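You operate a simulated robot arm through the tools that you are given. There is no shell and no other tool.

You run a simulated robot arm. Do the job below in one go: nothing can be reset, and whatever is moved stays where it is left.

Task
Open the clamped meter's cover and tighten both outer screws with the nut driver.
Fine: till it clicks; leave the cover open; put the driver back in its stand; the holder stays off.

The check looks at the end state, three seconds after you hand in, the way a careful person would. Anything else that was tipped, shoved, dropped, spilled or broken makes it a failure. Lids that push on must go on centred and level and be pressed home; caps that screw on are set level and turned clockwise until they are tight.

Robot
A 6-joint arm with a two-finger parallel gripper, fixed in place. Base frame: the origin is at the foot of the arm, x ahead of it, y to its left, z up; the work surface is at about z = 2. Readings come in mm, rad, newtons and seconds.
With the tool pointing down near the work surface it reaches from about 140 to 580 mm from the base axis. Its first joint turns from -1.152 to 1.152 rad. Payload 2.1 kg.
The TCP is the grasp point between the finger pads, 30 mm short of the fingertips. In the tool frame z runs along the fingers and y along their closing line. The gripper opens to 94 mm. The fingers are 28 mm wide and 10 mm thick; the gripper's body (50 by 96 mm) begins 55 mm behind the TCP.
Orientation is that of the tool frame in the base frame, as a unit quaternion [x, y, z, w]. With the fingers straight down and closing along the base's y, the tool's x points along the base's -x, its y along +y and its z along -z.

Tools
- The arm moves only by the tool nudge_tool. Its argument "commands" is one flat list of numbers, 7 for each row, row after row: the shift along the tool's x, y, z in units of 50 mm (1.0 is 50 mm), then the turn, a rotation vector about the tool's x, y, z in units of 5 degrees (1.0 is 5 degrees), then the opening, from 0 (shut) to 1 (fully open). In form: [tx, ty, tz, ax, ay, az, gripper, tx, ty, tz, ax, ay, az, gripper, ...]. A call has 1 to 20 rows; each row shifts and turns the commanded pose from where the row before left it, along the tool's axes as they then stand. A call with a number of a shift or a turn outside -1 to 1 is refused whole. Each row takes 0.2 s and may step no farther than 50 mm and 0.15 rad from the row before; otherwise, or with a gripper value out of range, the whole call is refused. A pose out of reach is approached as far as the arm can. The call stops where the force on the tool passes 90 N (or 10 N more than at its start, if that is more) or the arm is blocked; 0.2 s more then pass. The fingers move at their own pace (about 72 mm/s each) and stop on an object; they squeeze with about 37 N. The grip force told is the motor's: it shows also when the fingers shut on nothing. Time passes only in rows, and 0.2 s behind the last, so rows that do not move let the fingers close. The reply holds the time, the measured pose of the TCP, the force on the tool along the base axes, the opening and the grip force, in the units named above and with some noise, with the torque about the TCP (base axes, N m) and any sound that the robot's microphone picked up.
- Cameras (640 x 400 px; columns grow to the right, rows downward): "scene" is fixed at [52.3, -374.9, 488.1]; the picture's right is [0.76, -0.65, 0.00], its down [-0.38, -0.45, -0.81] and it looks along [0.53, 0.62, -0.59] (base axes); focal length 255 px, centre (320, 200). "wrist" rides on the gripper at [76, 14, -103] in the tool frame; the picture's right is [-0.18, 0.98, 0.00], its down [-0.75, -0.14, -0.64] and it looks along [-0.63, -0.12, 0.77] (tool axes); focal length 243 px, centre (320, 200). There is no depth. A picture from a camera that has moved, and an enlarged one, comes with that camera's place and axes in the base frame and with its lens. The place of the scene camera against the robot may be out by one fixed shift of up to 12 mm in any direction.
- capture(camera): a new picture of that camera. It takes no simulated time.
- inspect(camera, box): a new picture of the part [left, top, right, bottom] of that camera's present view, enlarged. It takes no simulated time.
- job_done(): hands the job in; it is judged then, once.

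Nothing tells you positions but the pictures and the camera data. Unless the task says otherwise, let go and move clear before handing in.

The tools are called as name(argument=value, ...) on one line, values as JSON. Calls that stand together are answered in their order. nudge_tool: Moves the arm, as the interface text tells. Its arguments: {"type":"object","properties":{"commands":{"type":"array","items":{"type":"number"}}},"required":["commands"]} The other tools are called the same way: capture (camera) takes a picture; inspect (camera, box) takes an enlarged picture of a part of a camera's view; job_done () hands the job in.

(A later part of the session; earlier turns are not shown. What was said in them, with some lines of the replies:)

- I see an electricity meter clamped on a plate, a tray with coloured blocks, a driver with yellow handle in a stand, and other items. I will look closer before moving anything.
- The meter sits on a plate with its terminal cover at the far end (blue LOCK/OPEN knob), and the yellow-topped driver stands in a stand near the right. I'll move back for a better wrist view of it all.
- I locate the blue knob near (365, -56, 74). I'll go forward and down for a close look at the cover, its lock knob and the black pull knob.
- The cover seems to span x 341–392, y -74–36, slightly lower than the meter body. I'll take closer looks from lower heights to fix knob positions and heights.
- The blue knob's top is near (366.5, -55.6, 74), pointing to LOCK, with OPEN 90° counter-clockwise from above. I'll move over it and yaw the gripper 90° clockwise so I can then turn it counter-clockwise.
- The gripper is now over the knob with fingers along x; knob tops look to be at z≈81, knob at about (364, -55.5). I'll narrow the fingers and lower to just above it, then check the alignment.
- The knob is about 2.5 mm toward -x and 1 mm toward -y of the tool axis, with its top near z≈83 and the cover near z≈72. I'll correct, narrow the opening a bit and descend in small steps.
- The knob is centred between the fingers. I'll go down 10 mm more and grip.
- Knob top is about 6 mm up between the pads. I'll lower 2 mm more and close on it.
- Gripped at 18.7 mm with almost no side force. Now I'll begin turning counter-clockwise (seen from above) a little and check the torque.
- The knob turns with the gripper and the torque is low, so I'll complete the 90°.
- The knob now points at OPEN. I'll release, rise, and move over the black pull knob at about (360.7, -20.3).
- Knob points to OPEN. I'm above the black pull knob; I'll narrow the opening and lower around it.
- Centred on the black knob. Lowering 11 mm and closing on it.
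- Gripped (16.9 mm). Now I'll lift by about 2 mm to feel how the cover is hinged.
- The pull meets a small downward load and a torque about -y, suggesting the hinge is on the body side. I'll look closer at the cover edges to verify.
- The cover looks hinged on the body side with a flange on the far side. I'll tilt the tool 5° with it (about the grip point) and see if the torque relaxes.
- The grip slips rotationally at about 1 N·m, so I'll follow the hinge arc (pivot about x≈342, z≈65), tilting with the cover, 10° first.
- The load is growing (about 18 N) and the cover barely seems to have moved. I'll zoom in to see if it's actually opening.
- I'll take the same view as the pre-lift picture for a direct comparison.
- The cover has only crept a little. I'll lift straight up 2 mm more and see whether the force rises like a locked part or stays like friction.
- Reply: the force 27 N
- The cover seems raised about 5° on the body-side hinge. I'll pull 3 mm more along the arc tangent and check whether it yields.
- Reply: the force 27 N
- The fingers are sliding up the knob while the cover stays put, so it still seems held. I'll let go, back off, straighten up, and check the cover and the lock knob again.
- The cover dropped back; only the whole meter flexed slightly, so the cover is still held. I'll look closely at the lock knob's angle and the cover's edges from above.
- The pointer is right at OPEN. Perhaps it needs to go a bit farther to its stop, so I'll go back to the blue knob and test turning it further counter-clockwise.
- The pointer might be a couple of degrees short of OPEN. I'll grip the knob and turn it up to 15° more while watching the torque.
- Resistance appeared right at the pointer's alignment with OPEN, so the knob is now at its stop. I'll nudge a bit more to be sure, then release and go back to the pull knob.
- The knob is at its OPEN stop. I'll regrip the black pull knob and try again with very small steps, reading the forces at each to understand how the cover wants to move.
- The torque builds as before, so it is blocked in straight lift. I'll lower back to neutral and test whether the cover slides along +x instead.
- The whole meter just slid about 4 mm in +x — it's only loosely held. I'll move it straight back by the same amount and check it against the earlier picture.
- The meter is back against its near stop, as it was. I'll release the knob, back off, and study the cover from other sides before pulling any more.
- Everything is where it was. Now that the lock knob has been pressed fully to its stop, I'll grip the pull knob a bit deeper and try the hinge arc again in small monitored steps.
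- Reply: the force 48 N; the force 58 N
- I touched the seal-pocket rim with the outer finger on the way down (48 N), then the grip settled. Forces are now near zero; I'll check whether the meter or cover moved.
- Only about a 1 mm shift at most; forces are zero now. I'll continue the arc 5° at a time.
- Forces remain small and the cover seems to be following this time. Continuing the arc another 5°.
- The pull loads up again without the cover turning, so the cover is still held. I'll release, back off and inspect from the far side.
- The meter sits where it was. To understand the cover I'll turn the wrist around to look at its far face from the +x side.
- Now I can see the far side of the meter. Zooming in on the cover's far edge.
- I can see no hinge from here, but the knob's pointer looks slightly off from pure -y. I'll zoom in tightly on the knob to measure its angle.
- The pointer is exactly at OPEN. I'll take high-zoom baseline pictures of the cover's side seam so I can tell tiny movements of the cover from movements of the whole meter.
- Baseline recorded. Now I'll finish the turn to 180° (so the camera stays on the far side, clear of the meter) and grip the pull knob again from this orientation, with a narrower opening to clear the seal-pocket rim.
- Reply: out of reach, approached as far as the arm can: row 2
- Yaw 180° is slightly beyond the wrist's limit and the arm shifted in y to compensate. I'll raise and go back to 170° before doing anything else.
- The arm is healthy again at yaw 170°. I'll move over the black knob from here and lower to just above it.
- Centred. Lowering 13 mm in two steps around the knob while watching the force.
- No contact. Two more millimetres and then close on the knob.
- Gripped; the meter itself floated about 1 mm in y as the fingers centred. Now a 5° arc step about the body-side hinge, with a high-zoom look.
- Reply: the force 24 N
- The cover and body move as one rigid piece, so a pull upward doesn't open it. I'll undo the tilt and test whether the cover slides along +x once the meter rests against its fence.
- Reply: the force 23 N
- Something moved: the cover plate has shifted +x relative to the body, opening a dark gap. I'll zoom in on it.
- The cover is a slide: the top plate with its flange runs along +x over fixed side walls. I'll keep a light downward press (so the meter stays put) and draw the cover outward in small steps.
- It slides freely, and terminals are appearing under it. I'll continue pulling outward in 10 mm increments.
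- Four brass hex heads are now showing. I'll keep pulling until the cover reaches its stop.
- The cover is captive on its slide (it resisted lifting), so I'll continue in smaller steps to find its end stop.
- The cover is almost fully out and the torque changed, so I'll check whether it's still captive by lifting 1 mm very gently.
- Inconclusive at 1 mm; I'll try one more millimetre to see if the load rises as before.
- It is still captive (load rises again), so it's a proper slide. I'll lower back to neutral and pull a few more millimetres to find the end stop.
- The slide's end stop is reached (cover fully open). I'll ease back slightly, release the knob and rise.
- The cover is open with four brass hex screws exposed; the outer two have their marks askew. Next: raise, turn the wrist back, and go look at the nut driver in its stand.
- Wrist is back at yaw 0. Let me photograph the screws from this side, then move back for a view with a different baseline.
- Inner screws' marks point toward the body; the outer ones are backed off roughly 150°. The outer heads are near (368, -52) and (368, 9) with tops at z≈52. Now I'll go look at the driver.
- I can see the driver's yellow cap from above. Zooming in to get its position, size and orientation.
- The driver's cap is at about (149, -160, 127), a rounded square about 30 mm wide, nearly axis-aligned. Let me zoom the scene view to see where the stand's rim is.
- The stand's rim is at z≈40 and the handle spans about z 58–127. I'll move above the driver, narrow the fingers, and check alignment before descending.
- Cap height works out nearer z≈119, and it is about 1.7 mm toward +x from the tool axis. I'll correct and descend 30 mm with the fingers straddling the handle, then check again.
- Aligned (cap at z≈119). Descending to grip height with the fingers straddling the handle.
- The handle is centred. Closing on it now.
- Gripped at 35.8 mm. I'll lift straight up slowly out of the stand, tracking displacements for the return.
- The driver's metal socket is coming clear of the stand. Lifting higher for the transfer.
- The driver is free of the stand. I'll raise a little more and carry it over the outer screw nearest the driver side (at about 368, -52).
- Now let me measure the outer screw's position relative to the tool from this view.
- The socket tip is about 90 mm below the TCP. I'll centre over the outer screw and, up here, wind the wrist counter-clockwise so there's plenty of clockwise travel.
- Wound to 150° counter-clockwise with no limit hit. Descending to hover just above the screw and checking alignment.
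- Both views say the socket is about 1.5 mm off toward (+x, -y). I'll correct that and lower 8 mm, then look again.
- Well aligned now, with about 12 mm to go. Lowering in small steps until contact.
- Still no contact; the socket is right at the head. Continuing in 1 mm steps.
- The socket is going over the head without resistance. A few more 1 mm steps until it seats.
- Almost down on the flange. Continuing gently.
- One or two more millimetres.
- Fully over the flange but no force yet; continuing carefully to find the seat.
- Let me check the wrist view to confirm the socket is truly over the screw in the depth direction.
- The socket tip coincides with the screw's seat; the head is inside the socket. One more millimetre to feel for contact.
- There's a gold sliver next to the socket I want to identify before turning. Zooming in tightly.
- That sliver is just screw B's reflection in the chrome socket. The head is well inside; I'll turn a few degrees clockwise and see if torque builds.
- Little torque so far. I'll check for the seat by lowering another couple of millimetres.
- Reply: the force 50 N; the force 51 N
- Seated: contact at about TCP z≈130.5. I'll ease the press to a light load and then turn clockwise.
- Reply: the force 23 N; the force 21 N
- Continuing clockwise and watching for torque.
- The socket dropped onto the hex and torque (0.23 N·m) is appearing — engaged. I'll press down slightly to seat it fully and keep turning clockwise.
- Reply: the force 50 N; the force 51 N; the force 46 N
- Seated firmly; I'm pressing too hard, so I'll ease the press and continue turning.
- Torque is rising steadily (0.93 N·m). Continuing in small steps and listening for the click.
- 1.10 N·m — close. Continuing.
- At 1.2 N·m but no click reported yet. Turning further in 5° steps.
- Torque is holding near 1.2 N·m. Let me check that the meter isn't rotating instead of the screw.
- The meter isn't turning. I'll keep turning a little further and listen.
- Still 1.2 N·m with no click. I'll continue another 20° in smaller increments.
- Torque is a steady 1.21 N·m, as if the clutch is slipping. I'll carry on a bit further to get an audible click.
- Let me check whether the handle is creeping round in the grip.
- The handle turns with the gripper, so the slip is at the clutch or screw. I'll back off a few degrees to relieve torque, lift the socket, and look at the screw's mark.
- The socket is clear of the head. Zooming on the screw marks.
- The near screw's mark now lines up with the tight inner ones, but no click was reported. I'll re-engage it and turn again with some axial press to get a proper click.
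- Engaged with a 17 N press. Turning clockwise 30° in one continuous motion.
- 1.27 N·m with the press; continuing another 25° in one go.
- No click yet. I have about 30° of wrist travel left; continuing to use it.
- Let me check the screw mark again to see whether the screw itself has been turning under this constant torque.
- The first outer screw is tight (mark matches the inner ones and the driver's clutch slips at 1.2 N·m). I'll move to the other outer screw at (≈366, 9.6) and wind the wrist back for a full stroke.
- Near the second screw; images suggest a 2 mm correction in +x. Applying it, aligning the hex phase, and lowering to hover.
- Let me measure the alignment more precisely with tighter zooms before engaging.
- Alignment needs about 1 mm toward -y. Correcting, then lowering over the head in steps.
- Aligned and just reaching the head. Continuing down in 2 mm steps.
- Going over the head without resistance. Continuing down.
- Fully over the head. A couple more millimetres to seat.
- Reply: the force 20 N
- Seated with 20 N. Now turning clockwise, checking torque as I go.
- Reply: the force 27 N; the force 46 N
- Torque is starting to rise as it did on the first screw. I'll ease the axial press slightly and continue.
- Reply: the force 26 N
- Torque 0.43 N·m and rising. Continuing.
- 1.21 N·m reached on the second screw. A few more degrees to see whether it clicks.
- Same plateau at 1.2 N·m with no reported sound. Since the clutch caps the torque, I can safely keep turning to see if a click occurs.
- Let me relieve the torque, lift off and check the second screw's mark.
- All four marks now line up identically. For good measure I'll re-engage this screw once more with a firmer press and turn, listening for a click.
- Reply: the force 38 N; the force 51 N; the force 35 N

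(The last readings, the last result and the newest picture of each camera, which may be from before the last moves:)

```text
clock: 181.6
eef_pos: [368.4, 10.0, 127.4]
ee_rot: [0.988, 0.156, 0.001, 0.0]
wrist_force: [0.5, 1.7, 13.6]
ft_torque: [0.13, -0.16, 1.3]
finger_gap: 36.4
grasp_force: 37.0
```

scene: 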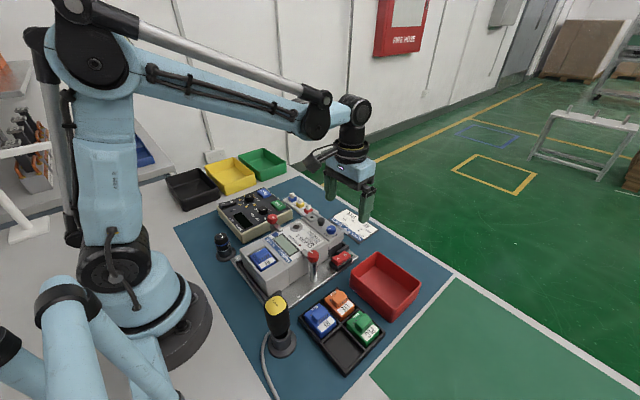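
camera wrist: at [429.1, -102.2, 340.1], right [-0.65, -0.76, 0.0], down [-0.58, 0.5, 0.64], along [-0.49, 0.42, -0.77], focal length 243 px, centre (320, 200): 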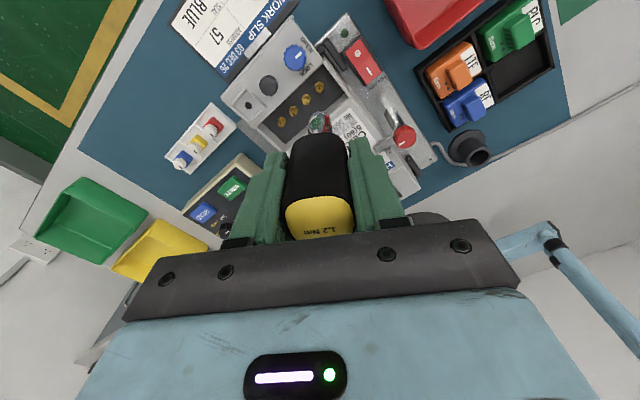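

Torque reaches 1.3 N·m with the press and the screw no longer moves — both outer screws are at the driver's limit and match the inner ones. I'll relieve the torque, lift clear and unwind the wrist for the return to the stand.

nudge_tool(commands=[0, 0, 0, 0, 0, -1, 0, 0, 0, 0, 0, 0, -1, 0, 0, 0, 0, 0, 0, -1, 0, 0, 0, 0, 0, 0, -0.5, 0, 0, 0, -0.02, 0, 0, 0, 0, 0, 0, 0, 0, 0, 0, 0])

nudge_tool(commands=[0, 0, -0.1, 0, 0, 0, 0, 0, 0, -0.2, 0, 0, 0, 0, 0, 0, -0.3, 0, 0, 0, 0, 0, 0, -0.5, 0, 0, 0, 0, 0, 0, -0.6, 0, 0, 0, 0, 0, 0, -0.5, 0, 0, 0, 0, 0, 0, 0, 0, 0, 0, 0])

inspect(camera="scene", box=[308, 212, 334, 242])

```text
clock: 183.0
eef_pos: [368.4, 9.5, 128.4]
ee_rot: [0.953, 0.304, 0.0, 0.0]
wrist_force: [0.4, 0.5, -2.0]
ft_torque: [0.04, 0.01, 0.05]
finger_gap: 36.2
grasp_force: 36.7
```

```text
clock: 184.6
eef_pos: [368.5, 9.5, 237.8]
ee_rot: [0.952, 0.305, 0.0, 0.0]
wrist_force: [-0.7, 0.0, -2.4]
ft_torque: [0.01, -0.01, 0.0]
finger_gap: 35.9
grasp_force: 37.5
```

```text
13.33 times, centred on (321, 227) of scene
camera zoom: at [52.3, -374.9, 488.1], right [0.76, -0.65, 0.0], down [-0.38, -0.45, -0.81], along [0.53, 0.62, -0.59], focal length 3403 px, centre (307, -160)
```

zoom: 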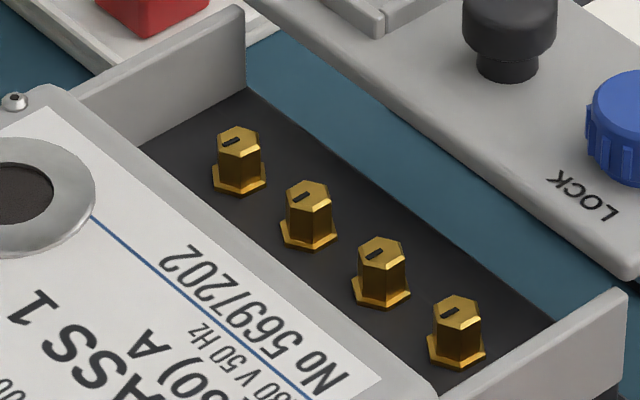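

Before putting the driver away, I'll compare the four marks at maximum zoom.

inspect(camera="scene", box=[311, 219, 323, 229])

inspect(camera="scene", box=[321, 227, 335, 239])

inspect(camera="wrist", box=[280, 60, 440, 160])

```text
16.00 times, centred on (317, 224) of scene
camera zoom: at [52.3, -374.9, 488.1], right [0.76, -0.65, 0.0], down [-0.38, -0.45, -0.81], along [0.53, 0.62, -0.59], focal length 4083 px, centre (368, -184)
```

zoom: 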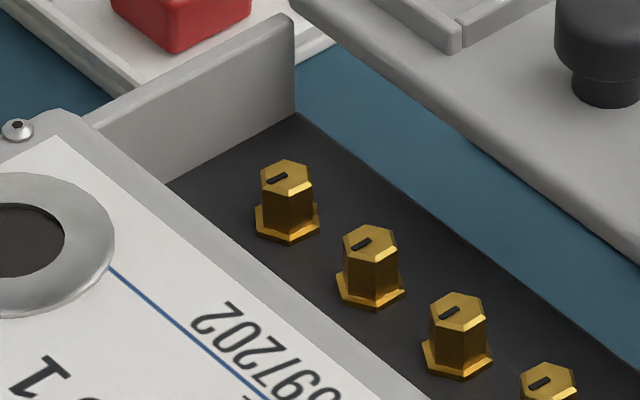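

```text
16.00 times, centred on (328, 233) of scene
camera zoom: at [52.3, -374.9, 488.1], right [0.76, -0.65, 0.0], down [-0.38, -0.45, -0.81], along [0.53, 0.62, -0.59], focal length 4083 px, centre (192, -328)
```

zoom: 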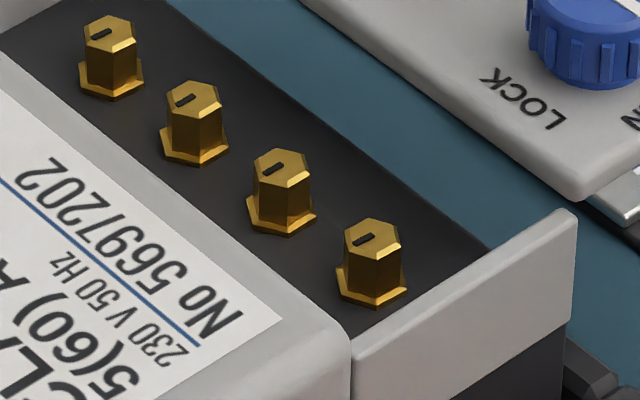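

```text
4.00 times, centred on (360, 110) of wrist
camera zoom: at [440.5, 43.4, 340.8], right [0.42, -0.91, 0.0], down [-0.7, -0.32, 0.64], along [-0.58, -0.27, -0.77], focal length 970 px, centre (160, 560)
```

zoom: 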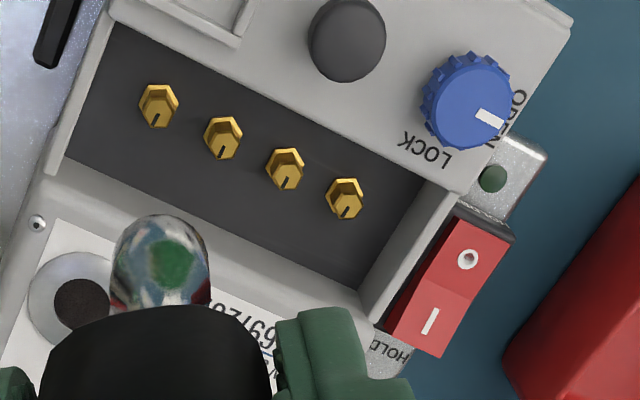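

All four marks match. Let me also compare the meter's position against the very first picture (same crop) before returning the driver.

inspect(camera="scene", box=[230, 220, 310, 300])

inspect(camera="scene", box=[200, 180, 400, 305])

```text
5.00 times, centred on (270, 260) of scene
camera zoom: at [52.3, -374.9, 488.1], right [0.76, -0.65, 0.0], down [-0.38, -0.45, -0.81], along [0.53, 0.62, -0.59], focal length 1276 px, centre (570, -100)
```

zoom: 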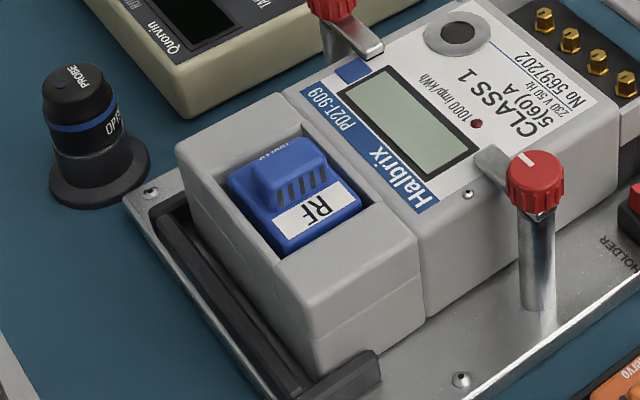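

```text
3.20 times, centred on (300, 242) of scene
camera zoom: at [52.3, -374.9, 488.1], right [0.76, -0.65, 0.0], down [-0.38, -0.45, -0.81], along [0.53, 0.62, -0.59], focal length 817 px, centre (384, 64)
```

zoom: 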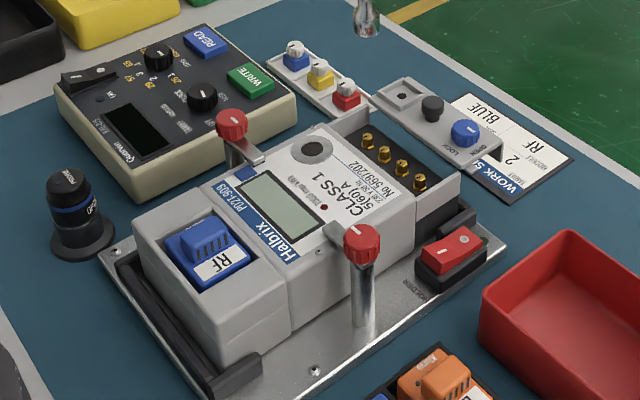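

The meter sits about 3–4 mm further +x than at the start; I'll nudge it back after returning the driver. First unwind the wrist.

nudge_tool(commands=[0, 0, 0, 0, 0, -1, 0, 0, 0, 0, 0, 0, -1, 0, 0, 0, 0, 0, 0, -1, 0, 0, 0, 0, 0, 0, -1, 0, 0, 0, 0, 0, 0, -1, 0, 0, 0, 0, 0, 0, -1, 0, 0, 0, 0, 0, 0, -1, 0, 0, 0, 0, 0, 0, -1, 0, 0, 0, 0, 0, 0, -1, 0, 0, 0, 0, 0, 0, -1, 0, 0, 0, 0, 0, 0, -1, 0, 0, 0, 0, 0, 0, -1, 0, 0, 0, 0, 0, 0, -1, 0, 0, 0, 0, 0, 0, -1, 0, 0, 0, 0, 0, 0, -1, 0, 0, 0, 0, 0, 0, -1, 0, 0, 0, 0, 0, 0, -1, 0, 0, 0, 0, 0, 0, -1, 0, 0, 0, 0, 0, 0, -1, 0, 0, 0, 0, 0, 0, -1, 0])

nudge_tool(commands=[0, 0, 0, 0, 0, -1, 0, 0, 0, 0, 0, 0, -1, 0, 0, 0, 0, 0, 0, -1, 0, 0, 0, 0, 0, 0, -1, 0, 0, 0, 0, 0, 0, -1, 0, 0, 0, 0, 0, 0, -1, 0, 0, 0, 0, 0, 0, -1, 0, 0, 0, 0, 0, 0, -1, 0, 0, 0, 0, 0, 0, 0, 0])

```text
clock: 188.8
eef_pos: [366.8, 8.6, 238.7]
ee_rot: [0.378, 0.926, 0.0, 0.0]
wrist_force: [-0.1, 0.6, -1.2]
ft_torque: [-0.03, -0.01, -0.01]
finger_gap: 36.0
grasp_force: 37.0
```

```text
clock: 190.8
eef_pos: [366.5, 9.1, 238.0]
ee_rot: [0.039, 0.999, 0.0, 0.0]
wrist_force: [0.0, 0.5, -1.2]
ft_torque: [-0.03, 0.02, 0.0]
finger_gap: 35.9
grasp_force: 36.7
```

Almost at yaw 0. I'll finish the small rotation and fly back over the stand by exactly the reverse displacement.

nudge_tool(commands=[0, 0, 0, 0, 0, -0.9, 0, 0.7264, -0.5604, 0, 0, 0, 0, 0, 0.7264, -0.5604, 0, 0, 0, 0, 0, 0.7264, -0.5604, 0, 0, 0, 0, 0, 0.7264, -0.5604, 0, 0, 0, 0, 0, 0.7264, -0.5604, 0, 0, 0, 0, 0, 0.7266, -0.5604, 0, 0, 0, 0, 0, 0, 0, 0, 0, 0, 0, 0])

capture(camera="wrist")

inspect(camera="scene", box=[230, 230, 330, 370])

```text
clock: 192.6
eef_pos: [149.7, -159.9, 238.0]
ee_rot: [0.0, 1.0, -0.001, 0.0]
wrist_force: [-0.2, -0.1, -1.4]
ft_torque: [0.01, -0.01, 0.01]
finger_gap: 35.8
grasp_force: 36.7
```

```text
taken
camera wrist: at [74.3, -144.6, 341.5], right [0.18, 0.98, 0.0], down [0.75, -0.14, 0.64], along [0.63, -0.12, -0.77], focal length 243 px, centre (320, 200)
```

wrist: 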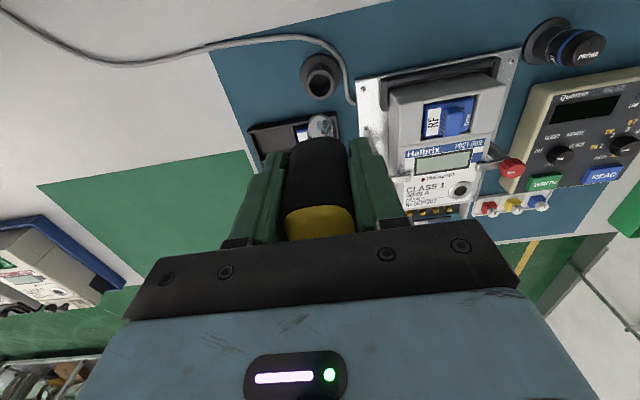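

```text
2.86 times, centred on (280, 300) of scene
camera zoom: at [52.3, -374.9, 488.1], right [0.76, -0.65, 0.0], down [-0.38, -0.45, -0.81], along [0.53, 0.62, -0.59], focal length 729 px, centre (434, -86)
```

zoom: 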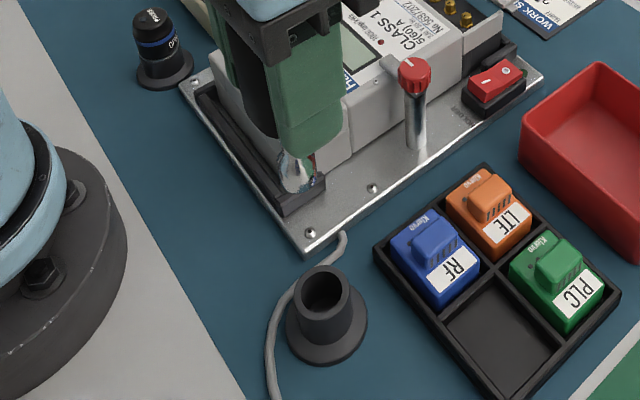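

Back over the stand. Descending to just above the rim and checking alignment.

nudge_tool(commands=[0, 0, 0.6, 0, 0, 0, 0, 0, 0, 0.6, 0, 0, 0, 0, 0, 0, 0.5, 0, 0, 0, 0, 0, 0, 0, 0, 0, 0, 0])

inspect(camera="scene", box=[260, 300, 304, 360])

inspect(camera="wrist", box=[260, 60, 380, 135])

```text
clock: 193.6
eef_pos: [149.7, -158.5, 151.2]
ee_rot: [0.0, 1.0, -0.001, -0.001]
wrist_force: [0.3, 0.5, -1.6]
ft_torque: [0.0, 0.0, 0.0]
finger_gap: 35.9
grasp_force: 37.5
```

```text
6.67 times, centred on (282, 330) of scene
camera zoom: at [52.3, -374.9, 488.1], right [0.76, -0.65, 0.0], down [-0.38, -0.45, -0.81], along [0.53, 0.62, -0.59], focal length 1701 px, centre (573, -667)
```

zoom: 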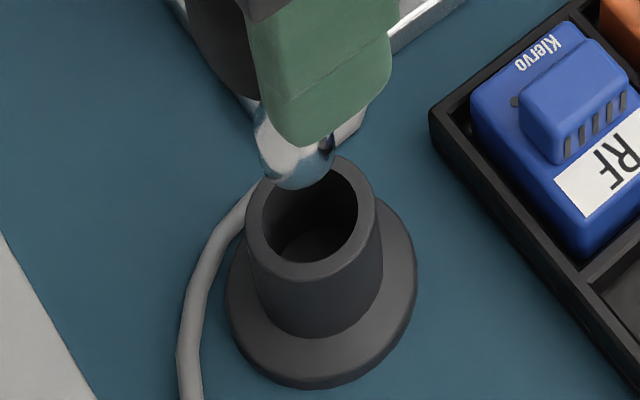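

```text
5.33 times, centred on (320, 98) of wrist
camera zoom: at [75.2, -144.0, 254.4], right [0.18, 0.98, 0.0], down [0.75, -0.14, 0.64], along [0.63, -0.12, -0.77], focal length 1294 px, centre (320, 747)
```

zoom: 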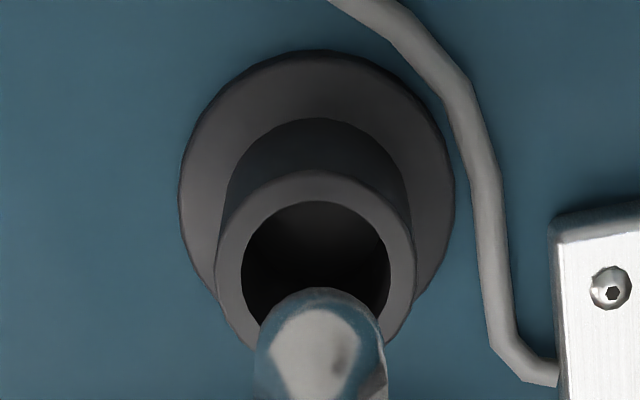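

Alignment is within about a millimetre, well inside the cup's clearance. I'll shift y by -0.5 mm and lower in steps while watching for side forces.

nudge_tool(commands=[0, -0.01, 0.2, 0, 0, 0, 0, 0, 0, 0.2, 0, 0, 0, 0, 0, 0, 0, 0, 0, 0, 0])

nudge_tool(commands=[0, 0, 0.2, 0, 0, 0, 0, 0, 0, 0.2, 0, 0, 0, 0, 0, 0, 0, 0, 0, 0, 0])

inspect(camera="scene", box=[260, 300, 304, 360])

```text
clock: 194.4
eef_pos: [150.6, -160.0, 131.4]
ee_rot: [0.001, 1.0, 0.0, 0.0]
wrist_force: [-0.6, -0.5, -1.2]
ft_torque: [-0.05, -0.01, -0.01]
finger_gap: 35.9
grasp_force: 36.9
```

```text
clock: 195.2
eef_pos: [150.9, -161.0, 112.1]
ee_rot: [0.0, 1.0, 0.001, 0.0]
wrist_force: [-0.8, 0.3, -2.2]
ft_torque: [-0.02, -0.03, 0.01]
finger_gap: 35.8
grasp_force: 36.4
```

```text
6.67 times, centred on (282, 330) of scene
camera zoom: at [52.3, -374.9, 488.1], right [0.76, -0.65, 0.0], down [-0.38, -0.45, -0.81], along [0.53, 0.62, -0.59], focal length 1701 px, centre (573, -667)
```

zoom: 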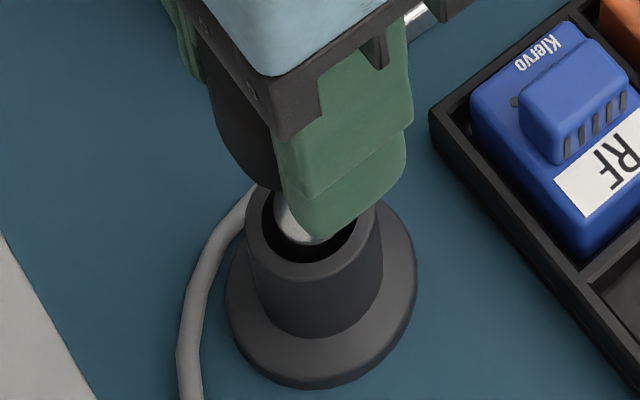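

Socket is inside the cup, no side force. Continuing down toward contact.

nudge_tool(commands=[0, 0, 0.2, 0, 0, 0, 0, 0, 0, 0.1, 0, 0, 0, 0, 0, 0, 0, 0, 0, 0, 0])

nudge_tool(commands=[0, 0, 0.03, 0, 0, 0, 0, 0, 0, 0, 0, 0, 0, 0])

nudge_tool(commands=[0, 0, 0.02, 0, 0, 0, 0, 0, 0, 0, 0, 0, 0, 0])

```text
clock: 196.0
eef_pos: [150.9, -159.4, 97.4]
ee_rot: [0.0, 1.0, 0.0, 0.0]
wrist_force: [-0.4, -0.2, -1.5]
ft_torque: [0.02, -0.01, 0.01]
finger_gap: 35.6
grasp_force: 37.0
```

```text
clock: 196.6
eef_pos: [151.4, -159.7, 95.6]
ee_rot: [0.0, 1.0, -0.001, 0.0]
wrist_force: [-0.1, 0.8, -2.5]
ft_torque: [-0.02, 0.01, -0.03]
finger_gap: 35.7
grasp_force: 37.2
```

```text
clock: 197.2
eef_pos: [149.5, -160.3, 94.7]
ee_rot: [0.0, 1.0, 0.0, 0.0]
wrist_force: [0.4, 0.3, -2.6]
ft_torque: [0.01, -0.01, -0.01]
finger_gap: 35.6
grasp_force: 36.5
```

nudge_tool(commands=[0, 0, 0.02, 0, 0, 0, 0, 0, 0, 0, 0, 0, 0, 0])

nudge_tool(commands=[0, 0, 0.02, 0, 0, 0, 0, 0, 0, 0, 0, 0, 0, 0])

nudge_tool(commands=[0, 0, 0.02, 0, 0, 0, 0, 0, 0, 0, 0, 0, 0, 0])

```text
clock: 197.8
eef_pos: [149.4, -159.6, 94.2]
ee_rot: [0.0, 1.0, 0.0, -0.001]
wrist_force: [-0.2, -0.1, -0.7]
ft_torque: [0.03, 0.0, -0.02]
finger_gap: 35.8
grasp_force: 37.1
```

```text
clock: 198.4
eef_pos: [149.6, -159.4, 93.4]
ee_rot: [0.0, 1.0, 0.001, 0.0]
wrist_force: [0.6, 0.2, -1.3]
ft_torque: [-0.03, -0.04, -0.01]
finger_gap: 35.8
grasp_force: 37.0
```

```text
clock: 199.0
eef_pos: [150.6, -160.5, 92.1]
ee_rot: [-0.001, 1.0, 0.0, 0.0]
wrist_force: [-0.9, 0.4, -1.3]
ft_torque: [-0.01, 0.01, 0.0]
finger_gap: 36.0
grasp_force: 37.6
```

nudge_tool(commands=[0, 0, 0.02, 0, 0, 0, 0, 0, 0, 0, 0, 0, 0, 0])

nudge_tool(commands=[0, 0, 0.02, 0, 0, 0, 0, 0, 0, 0, 0, 0, 0, 0])

inspect(camera="scene", box=[255, 285, 305, 365])

```text
clock: 199.6
eef_pos: [149.9, -159.9, 91.8]
ee_rot: [0.0, 1.0, 0.0, -0.001]
wrist_force: [-0.6, -0.1, -2.1]
ft_torque: [-0.01, 0.0, 0.01]
finger_gap: 35.7
grasp_force: 37.3
```

```text
clock: 200.2
eef_pos: [149.2, -159.7, 91.2]
ee_rot: [0.0, 1.0, 0.0, 0.0]
wrist_force: [0.7, 0.5, -0.7]
ft_torque: [0.03, -0.01, 0.02]
finger_gap: 36.0
grasp_force: 37.0
```

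```text
5.00 times, centred on (280, 325) of scene
camera zoom: at [52.3, -374.9, 488.1], right [0.76, -0.65, 0.0], down [-0.38, -0.45, -0.81], along [0.53, 0.62, -0.59], focal length 1276 px, centre (520, -425)
```

zoom: 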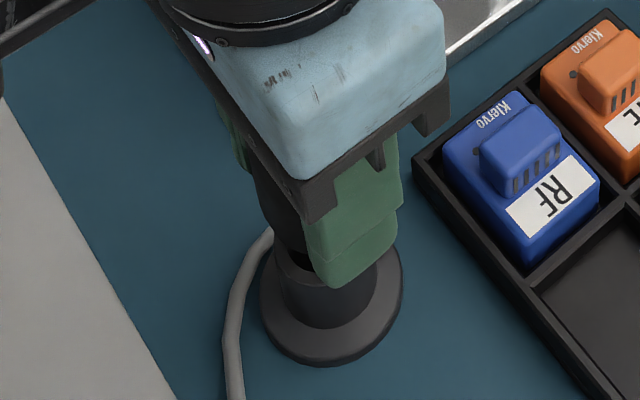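

nudge_tool(commands=[0, 0, 0.02, 0, 0, 0, 0, 0, 0, 0, 0, 0, 0, 0])

nudge_tool(commands=[0, 0, 0.02, 0, 0, 0, 0, 0, 0, 0, 0, 0, 0, 0])

```text
clock: 200.8
eef_pos: [149.7, -158.8, 90.7]
ee_rot: [0.0, 1.0, 0.001, 0.0]
wrist_force: [-3.5, 3.0, 51.4]
ft_torque: [0.12, 0.13, -0.03]
finger_gap: 35.9
grasp_force: 36.4
```

```text
clock: 201.4
eef_pos: [150.6, -160.0, 88.9]
ee_rot: [0.0, 1.0, 0.0, 0.0]
wrist_force: [-2.5, 3.0, 51.0]
ft_torque: [0.12, -0.06, -0.01]
finger_gap: 36.0
grasp_force: 36.8
```

Bottomed in the stand. I'll ease up a millimetre and open the fingers.

nudge_tool(commands=[0, 0, -0.025, 0, 0, 0, 0, 0, 0, 0, 0, 0, 0, 0.42, 0, 0, 0, 0, 0, 0, 0.64, 0, 0, 0, 0, 0, 0, 0.64])

inspect(camera="wrist", box=[220, 130, 420, 255])

inspect(camera="scene", box=[255, 285, 305, 365])

```text
clock: 202.4
eef_pos: [149.3, -158.8, 89.8]
ee_rot: [0.001, 1.0, 0.0, -0.001]
wrist_force: [0.0, -0.5, 0.1]
ft_torque: [-0.03, 0.03, 0.04]
finger_gap: 60.2
grasp_force: 0.0
```

```text
3.20 times, centred on (320, 192) of wrist
camera zoom: at [75.5, -144.5, 193.4], right [0.18, 0.98, 0.0], down [0.75, -0.14, 0.64], along [0.63, -0.12, -0.77], focal length 776 px, centre (320, 224)
```

zoom: 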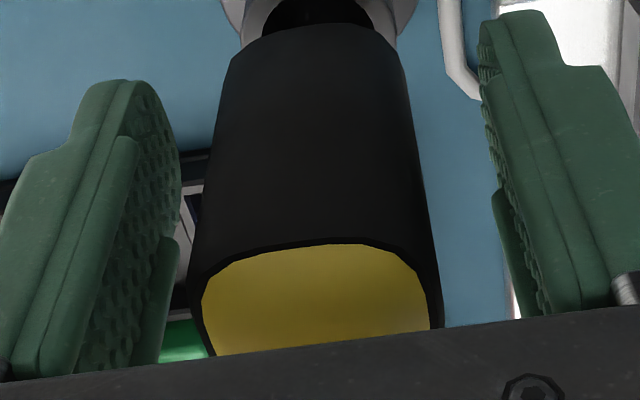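

```text
5.00 times, centred on (280, 325) of scene
camera zoom: at [52.3, -374.9, 488.1], right [0.76, -0.65, 0.0], down [-0.38, -0.45, -0.81], along [0.53, 0.62, -0.59], focal length 1276 px, centre (520, -425)
```

zoom: 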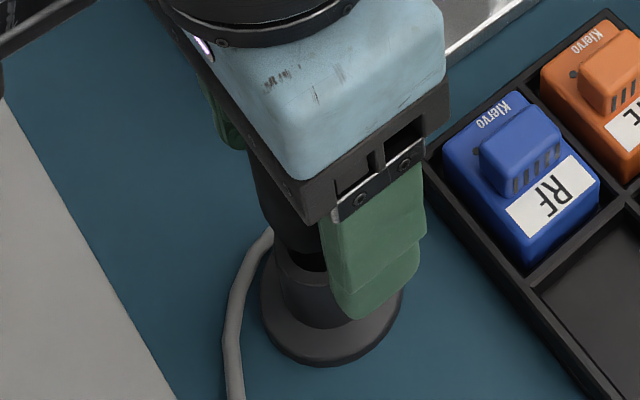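

The driver stands in its holder. I'll rise straight up clear of it.

nudge_tool(commands=[0, 0, -0.4, 0, 0, 0, 0.64, 0, 0, -0.5, 0, 0, 0, 0.64, 0, 0, -0.6, 0, 0, 0, 0.64, 0, 0, -0.6, 0, 0, 0, 0.64, 0, 0, -0.6, 0, 0, 0, 0.64, 0, 0, 0, 0, 0, 0, 0.64])

inspect(camera="scene", box=[220, 270, 400, 390])

inspect(camera="scene", box=[230, 220, 310, 300])

```text
clock: 203.8
eef_pos: [148.9, -160.4, 223.3]
ee_rot: [0.0, 1.0, -0.001, 0.0]
wrist_force: [-0.1, 0.4, 1.2]
ft_torque: [0.04, -0.02, 0.0]
finger_gap: 60.3
grasp_force: 0.2
```

```text
3.33 times, centred on (310, 330) of scene
camera zoom: at [52.3, -374.9, 488.1], right [0.76, -0.65, 0.0], down [-0.38, -0.45, -0.81], along [0.53, 0.62, -0.59], focal length 851 px, centre (353, -233)
```

zoom: 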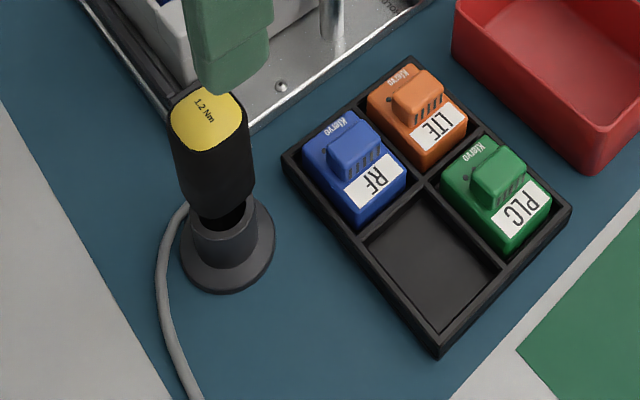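

```text
5.00 times, centred on (270, 260) of scene
camera zoom: at [52.3, -374.9, 488.1], right [0.76, -0.65, 0.0], down [-0.38, -0.45, -0.81], along [0.53, 0.62, -0.59], focal length 1276 px, centre (570, -100)
```

zoom: 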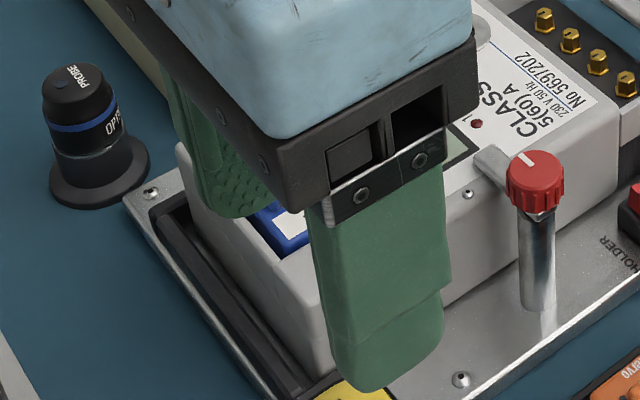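

The driver is back just as it was. Now I'll close the fingers and go to gently push the meter body back by its end wall above the terminal cavity.

nudge_tool(commands=[-0.717, 0.46, 0, 0, 0, 0, 0.3, -0.717, 0.46, 0, 0, 0, 0, 0, -0.717, 0.46, 0, 0, 0, 0, 0, -0.717, 0.46, 0, 0, 0, 0, 0, -0.717, 0.46, 0, 0, 0, 0, 0, -0.717, 0.468, 0, 0, 0, 0, 0, 0, 0, 0.6, 0, 0, 0, 0, 0, 0, 0.6, 0, 0, 0, 0, 0, 0, 0.4, 0, 0, 0, 0, 0, 0, 0, 0, 0, 0, 0])

inspect(camera="wrist", box=[220, 80, 420, 205])

inspect(camera="scene", box=[290, 180, 360, 250])

```text
clock: 206.0
eef_pos: [365.5, -20.7, 145.8]
ee_rot: [0.0, 1.0, 0.001, -0.001]
wrist_force: [-0.4, 0.0, -1.0]
ft_torque: [0.03, 0.01, 0.01]
finger_gap: 0.0
grasp_force: 33.0
```

```text
3.20 times, centred on (320, 142) of wrist
camera zoom: at [290.9, -5.9, 248.6], right [0.18, 0.98, 0.0], down [0.75, -0.14, 0.64], along [0.63, -0.12, -0.77], focal length 776 px, centre (320, 384)
```

zoom: 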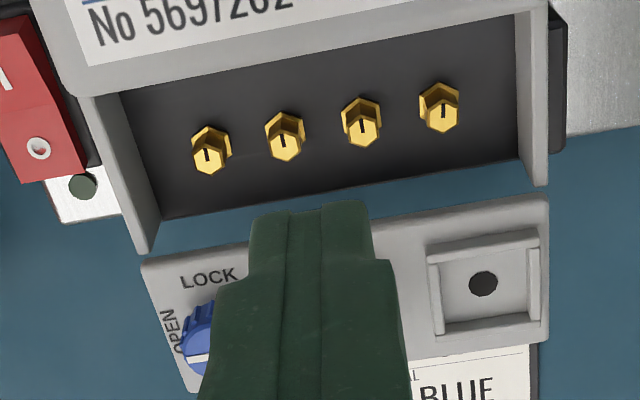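

```text
5.71 times, centred on (325, 215) of scene
camera zoom: at [52.3, -374.9, 488.1], right [0.76, -0.65, 0.0], down [-0.38, -0.45, -0.81], along [0.53, 0.62, -0.59], focal length 1458 px, centre (291, 114)
```

zoom: 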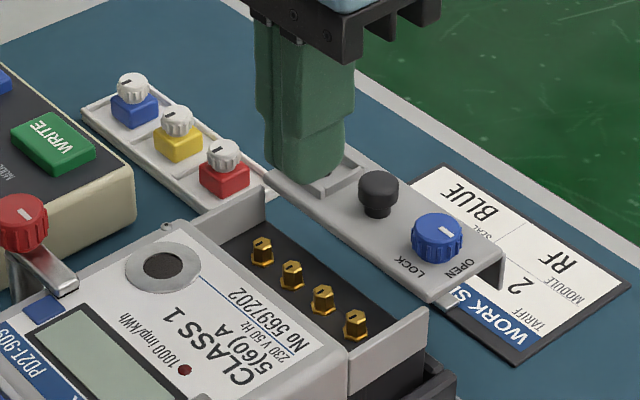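

Both outer marks match the inner pair from this side too. Lowering the closed fingers into the space in front of the body's end wall (above the screw heads).

nudge_tool(commands=[0, 0, 0.5, 0, 0, 0, 0, 0, 0, 0.4, 0, 0, 0, 0, 0, 0, 0.16, 0, 0, 0, 0, 0, 0, 0, 0, 0, 0, 0])

inspect(camera="scene", box=[295, 200, 351, 250])

inspect(camera="wrist", box=[220, 80, 420, 205])

```text
clock: 207.0
eef_pos: [365.7, -20.0, 91.2]
ee_rot: [0.0, 1.0, 0.0, 0.0]
wrist_force: [0.1, -0.5, 0.0]
ft_torque: [-0.02, 0.02, -0.01]
finger_gap: 0.0
grasp_force: 33.0
```

```text
8.00 times, centred on (323, 225) of scene
camera zoom: at [52.3, -374.9, 488.1], right [0.76, -0.65, 0.0], down [-0.38, -0.45, -0.81], along [0.53, 0.62, -0.59], focal length 2042 px, centre (296, 0)
```

zoom: 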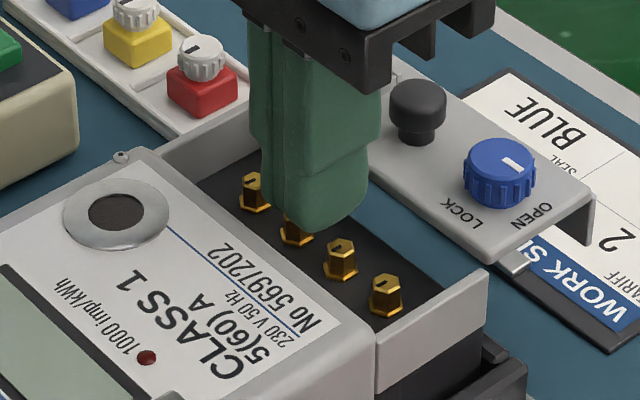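

```text
3.20 times, centred on (320, 142) of wrist
camera zoom: at [291.8, -5.5, 196.4], right [0.18, 0.98, 0.0], down [0.75, -0.14, 0.64], along [0.63, -0.12, -0.77], focal length 776 px, centre (320, 384)
```

zoom: 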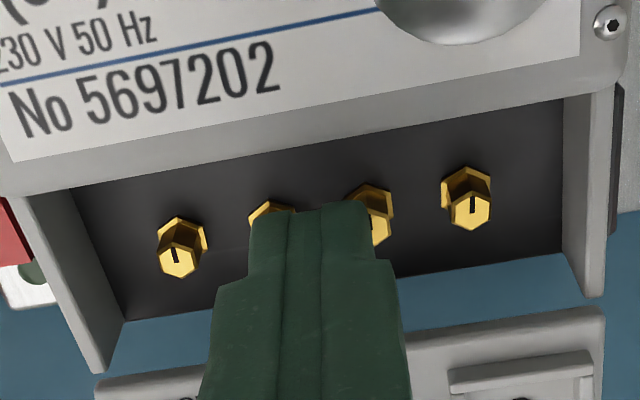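

Fingertips are above the heads, in front of the body wall. Pushing toward -x in small steps, watching the force.

nudge_tool(commands=[0.08, 0, 0, 0, 0, 0, 0, 0, 0, 0, 0, 0, 0, 0])

nudge_tool(commands=[0.04, 0, 0, 0, 0, 0, 0, 0, 0, 0, 0, 0, 0, 0])

nudge_tool(commands=[0.03, 0, 0, 0, 0, 0, 0, 0, 0, 0, 0, 0, 0, 0])

inspect(camera="scene", box=[230, 220, 310, 300])

```text
clock: 207.6
eef_pos: [361.3, -21.1, 93.1]
ee_rot: [0.0, 1.0, -0.001, 0.0]
wrist_force: [0.1, -0.1, 0.1]
ft_torque: [0.01, 0.0, 0.02]
finger_gap: 0.0
grasp_force: 32.9
```

```text
clock: 208.2
eef_pos: [360.6, -21.1, 92.6]
ee_rot: [0.001, 1.0, 0.0, 0.0]
wrist_force: [0.0, 1.0, 0.2]
ft_torque: [-0.03, 0.0, -0.01]
finger_gap: 0.0
grasp_force: 33.6
```

```text
clock: 208.8
eef_pos: [356.6, -20.2, 91.0]
ee_rot: [0.0, 1.0, 0.0, 0.0]
wrist_force: [-0.3, -0.2, -0.2]
ft_torque: [0.01, -0.03, 0.02]
finger_gap: 0.2
grasp_force: 33.4
```

```text
5.00 times, centred on (270, 260) of scene
camera zoom: at [52.3, -374.9, 488.1], right [0.76, -0.65, 0.0], down [-0.38, -0.45, -0.81], along [0.53, 0.62, -0.59], focal length 1276 px, centre (570, -100)
```

zoom: 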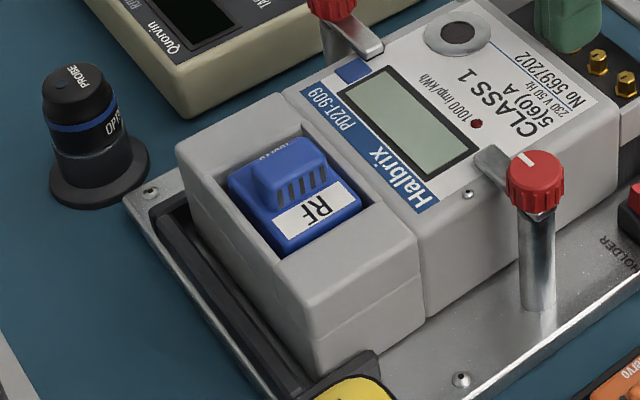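

Not touching yet. Continuing 1 mm at a time.

nudge_tool(commands=[0.02, 0, 0, 0, 0, 0, 0, 0, 0, 0, 0, 0, 0, 0])

nudge_tool(commands=[0.02, 0, 0, 0, 0, 0, 0, 0, 0, 0, 0, 0, 0, 0])

nudge_tool(commands=[0.02, 0, 0, 0, 0, 0, 0, 0, 0, 0, 0, 0, 0, 0])

inspect(camera="scene", box=[230, 220, 310, 300])

```text
clock: 209.4
eef_pos: [356.6, -20.6, 92.7]
ee_rot: [0.001, 1.0, 0.001, 0.001]
wrist_force: [2.0, 1.3, 0.1]
ft_torque: [0.06, -0.04, -0.01]
finger_gap: 0.1
grasp_force: 32.9
```

```text
clock: 210.0
eef_pos: [354.7, -20.1, 91.7]
ee_rot: [0.0, 1.0, 0.0, 0.0]
wrist_force: [1.0, -0.1, 0.6]
ft_torque: [0.0, -0.02, 0.0]
finger_gap: 0.0
grasp_force: 32.6
```

```text
clock: 210.6
eef_pos: [355.7, -21.7, 92.4]
ee_rot: [0.0, 1.0, 0.0, 0.0]
wrist_force: [2.3, 0.9, -0.5]
ft_torque: [-0.01, -0.04, 0.01]
finger_gap: 0.1
grasp_force: 33.2
```

```text
5.00 times, centred on (270, 260) of scene
camera zoom: at [52.3, -374.9, 488.1], right [0.76, -0.65, 0.0], down [-0.38, -0.45, -0.81], along [0.53, 0.62, -0.59], focal length 1276 px, centre (570, -100)
```

zoom: 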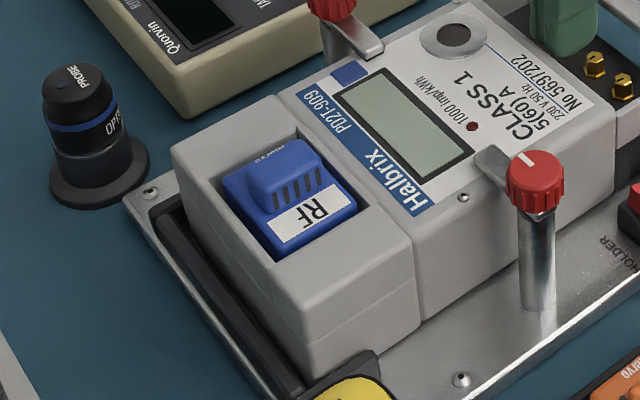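

Nearly back; one more half millimetre.

nudge_tool(commands=[0.012, 0, 0, 0, 0, 0, 0, 0, 0, 0, 0, 0, 0, 0])

inspect(camera="scene", box=[230, 220, 310, 300])

inspect(camera="scene", box=[200, 180, 400, 305])

```text
clock: 211.2
eef_pos: [353.7, -20.7, 91.2]
ee_rot: [-0.001, 1.0, -0.001, 0.0]
wrist_force: [1.7, 1.5, -0.9]
ft_torque: [0.03, -0.07, 0.0]
finger_gap: 0.0
grasp_force: 33.0
```

```text
5.00 times, centred on (270, 260) of scene
camera zoom: at [52.3, -374.9, 488.1], right [0.76, -0.65, 0.0], down [-0.38, -0.45, -0.81], along [0.53, 0.62, -0.59], focal length 1276 px, centre (570, -100)
```

zoom: 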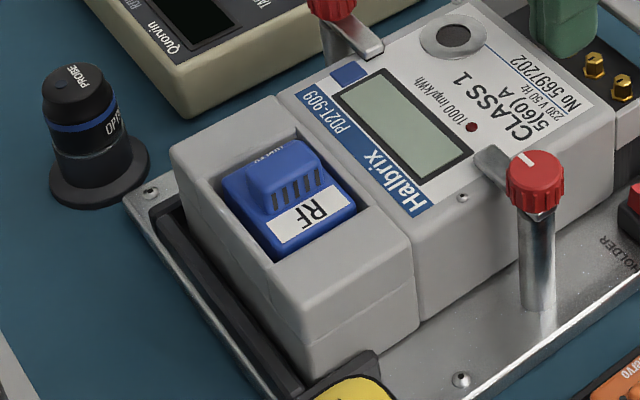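

```text
3.20 times, centred on (300, 242) of scene
camera zoom: at [52.3, -374.9, 488.1], right [0.76, -0.65, 0.0], down [-0.38, -0.45, -0.81], along [0.53, 0.62, -0.59], focal length 817 px, centre (384, 64)
```

zoom: 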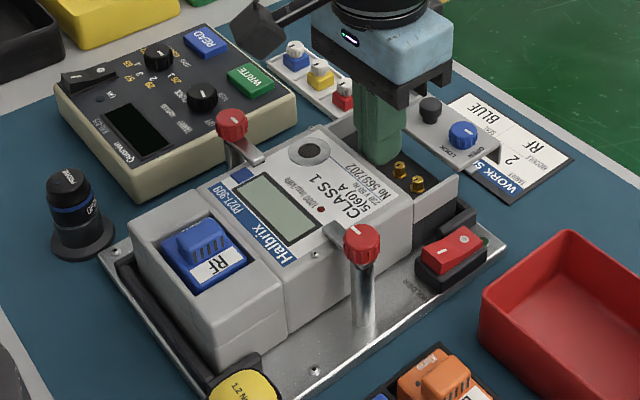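

The meter is back to within about a millimetre. Backing the fingers off the wall and rising clear.

nudge_tool(commands=[-0.1, 0, 0, 0, 0, 0, 0, 0, 0, -0.4, 0, 0, 0, 0, 0, 0, -0.8, 0, 0, 0, 0, 0, 0, -0.8, 0, 0, 0, 0, 0.6, 0, -0.6, 0, 0, 0, 0.3, 0.6, 0, 0, 0, 0, 0, 0.3, 0, 0, 0, 0, 0, 0, 0.3])

capture(camera="wrist")

inspect(camera="wrist", box=[230, 40, 430, 165])

inspect(camera="scene", box=[200, 180, 400, 305])

```text
clock: 212.8
eef_pos: [297.3, -20.7, 219.9]
ee_rot: [0.0, 1.0, 0.0, 0.001]
wrist_force: [0.0, 0.4, -0.2]
ft_torque: [0.03, 0.02, -0.04]
finger_gap: 28.2
grasp_force: 0.1
```

```text
taken
camera wrist: at [223.9, -5.7, 324.0], right [0.18, 0.98, 0.0], down [0.75, -0.14, 0.64], along [0.63, -0.12, -0.77], focal length 243 px, centre (320, 200)
```

wrist: 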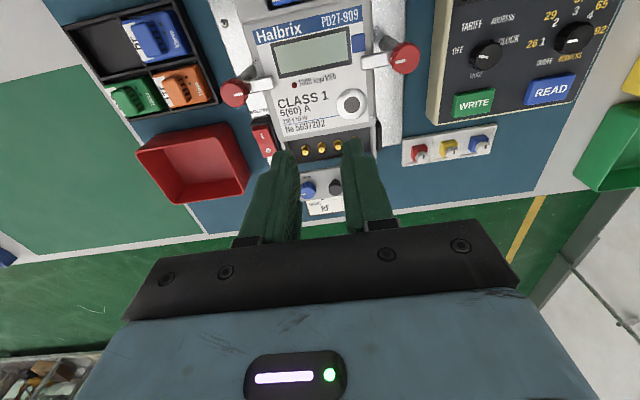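

```text
3.20 times, centred on (330, 102) of wrist
camera zoom: at [223.9, -5.7, 324.0], right [0.18, 0.98, 0.0], down [0.75, -0.14, 0.64], along [0.63, -0.12, -0.77], focal length 776 px, centre (288, 512)
```

zoom: 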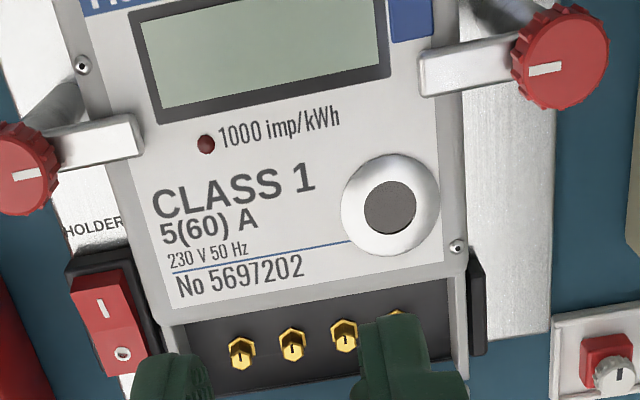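

```text
3.20 times, centred on (300, 242) of scene
camera zoom: at [52.3, -374.9, 488.1], right [0.76, -0.65, 0.0], down [-0.38, -0.45, -0.81], along [0.53, 0.62, -0.59], focal length 817 px, centre (384, 64)
```

zoom: 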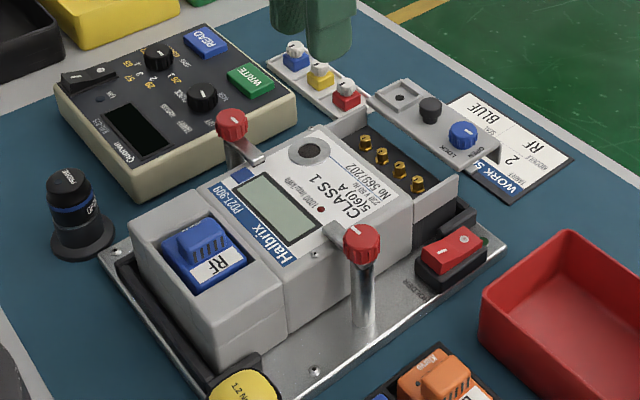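

Everything looks in order. I'll move the arm up and clear, and take a final look at the driver, cover and surroundings.

nudge_tool(commands=[0, 0, -0.8, 0, 0, 0, 1, 0, 0, -0.8, 0, 0, 0, 1, 0, 0, -0.6, 0, 0, 0, 1, 0, 0, 0, 0, 0, 0, 1, 0, 0, 0, 0, 0, 0, 1])

capture(camera="scene")

inspect(camera="scene", box=[230, 270, 330, 370])

inspect(camera="scene", box=[295, 195, 365, 255])

```text
clock: 214.0
eef_pos: [299.5, -22.6, 332.2]
ee_rot: [0.0, 1.0, 0.0, 0.001]
wrist_force: [-0.6, 0.3, 0.3]
ft_torque: [0.02, 0.01, 0.0]
finger_gap: 94.0
grasp_force: 0.0
```

```text
taken
```

scene: 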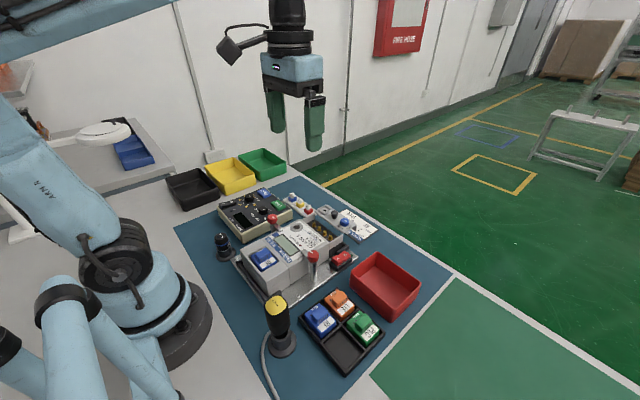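

```text
4.00 times, centred on (280, 320) of scene
camera zoom: at [52.3, -374.9, 488.1], right [0.76, -0.65, 0.0], down [-0.38, -0.45, -0.81], along [0.53, 0.62, -0.59], focal length 1021 px, centre (480, -280)
```

zoom: 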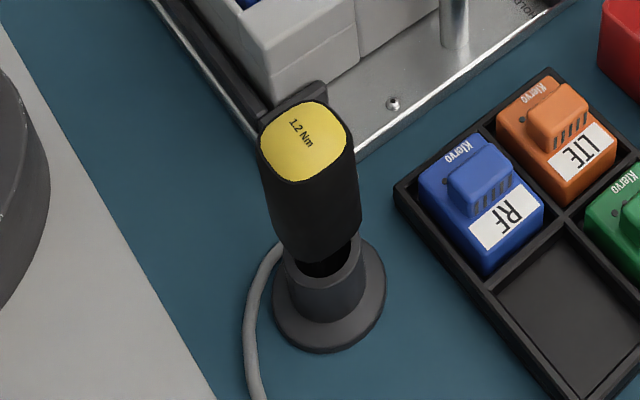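

```text
6.67 times, centred on (330, 225) of scene
camera zoom: at [52.3, -374.9, 488.1], right [0.76, -0.65, 0.0], down [-0.38, -0.45, -0.81], along [0.53, 0.62, -0.59], focal length 1701 px, centre (253, 33)
```

zoom: 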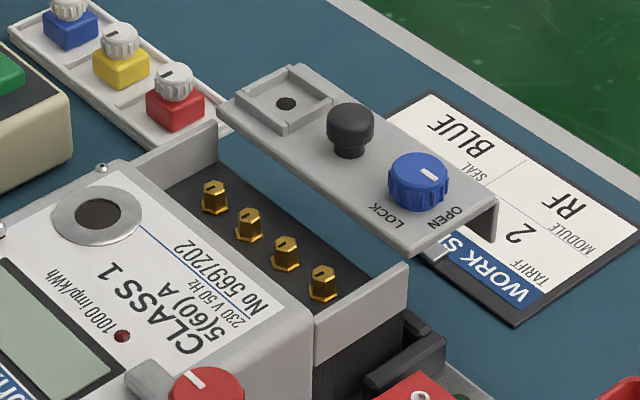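

Both outer screws' marks now line up with the inner pair. I never heard a click: on both screws the torque levelled off at the driver's rated 1.2 N·m and the screws stopped turning. The cover is open, the driver is back in its stand, the holder switch is untouched and the arm is clear, so I'm handing in.

job_done()

```text
The job is handed in.
```

I opened the meter's cover and tightened both outer screws, but the microphone never reported a click on either one. On both screws the torque rose to about 1.2 N·m, the rating on the driver's cap, and stayed there. The screws stopped turning while the driver kept slipping, and their marks now line up with the two inner screws. I take that as tight, but the click you asked for is unconfirmed.

- **Cover:** it slides open along the bench rather than hinging. It is at nearly full travel, with the lock knob at OPEN.
- **Driver:** it is back in its stand, standing as it was at the start.
- **Holder:** I did not touch the switch, and its lamp is still dark.
- **Meter position:** the meter is loose in its jig. It lifted slightly and slid about 3–4 mm while I worked out how the cover opens. I pushed it back, and from the camera views it is now within about 1–2 mm of where it started.
- **Accidental contact:** a fingertip pressed on the rim of the seal pocket at about 50 N during one attempt. I saw no damage.
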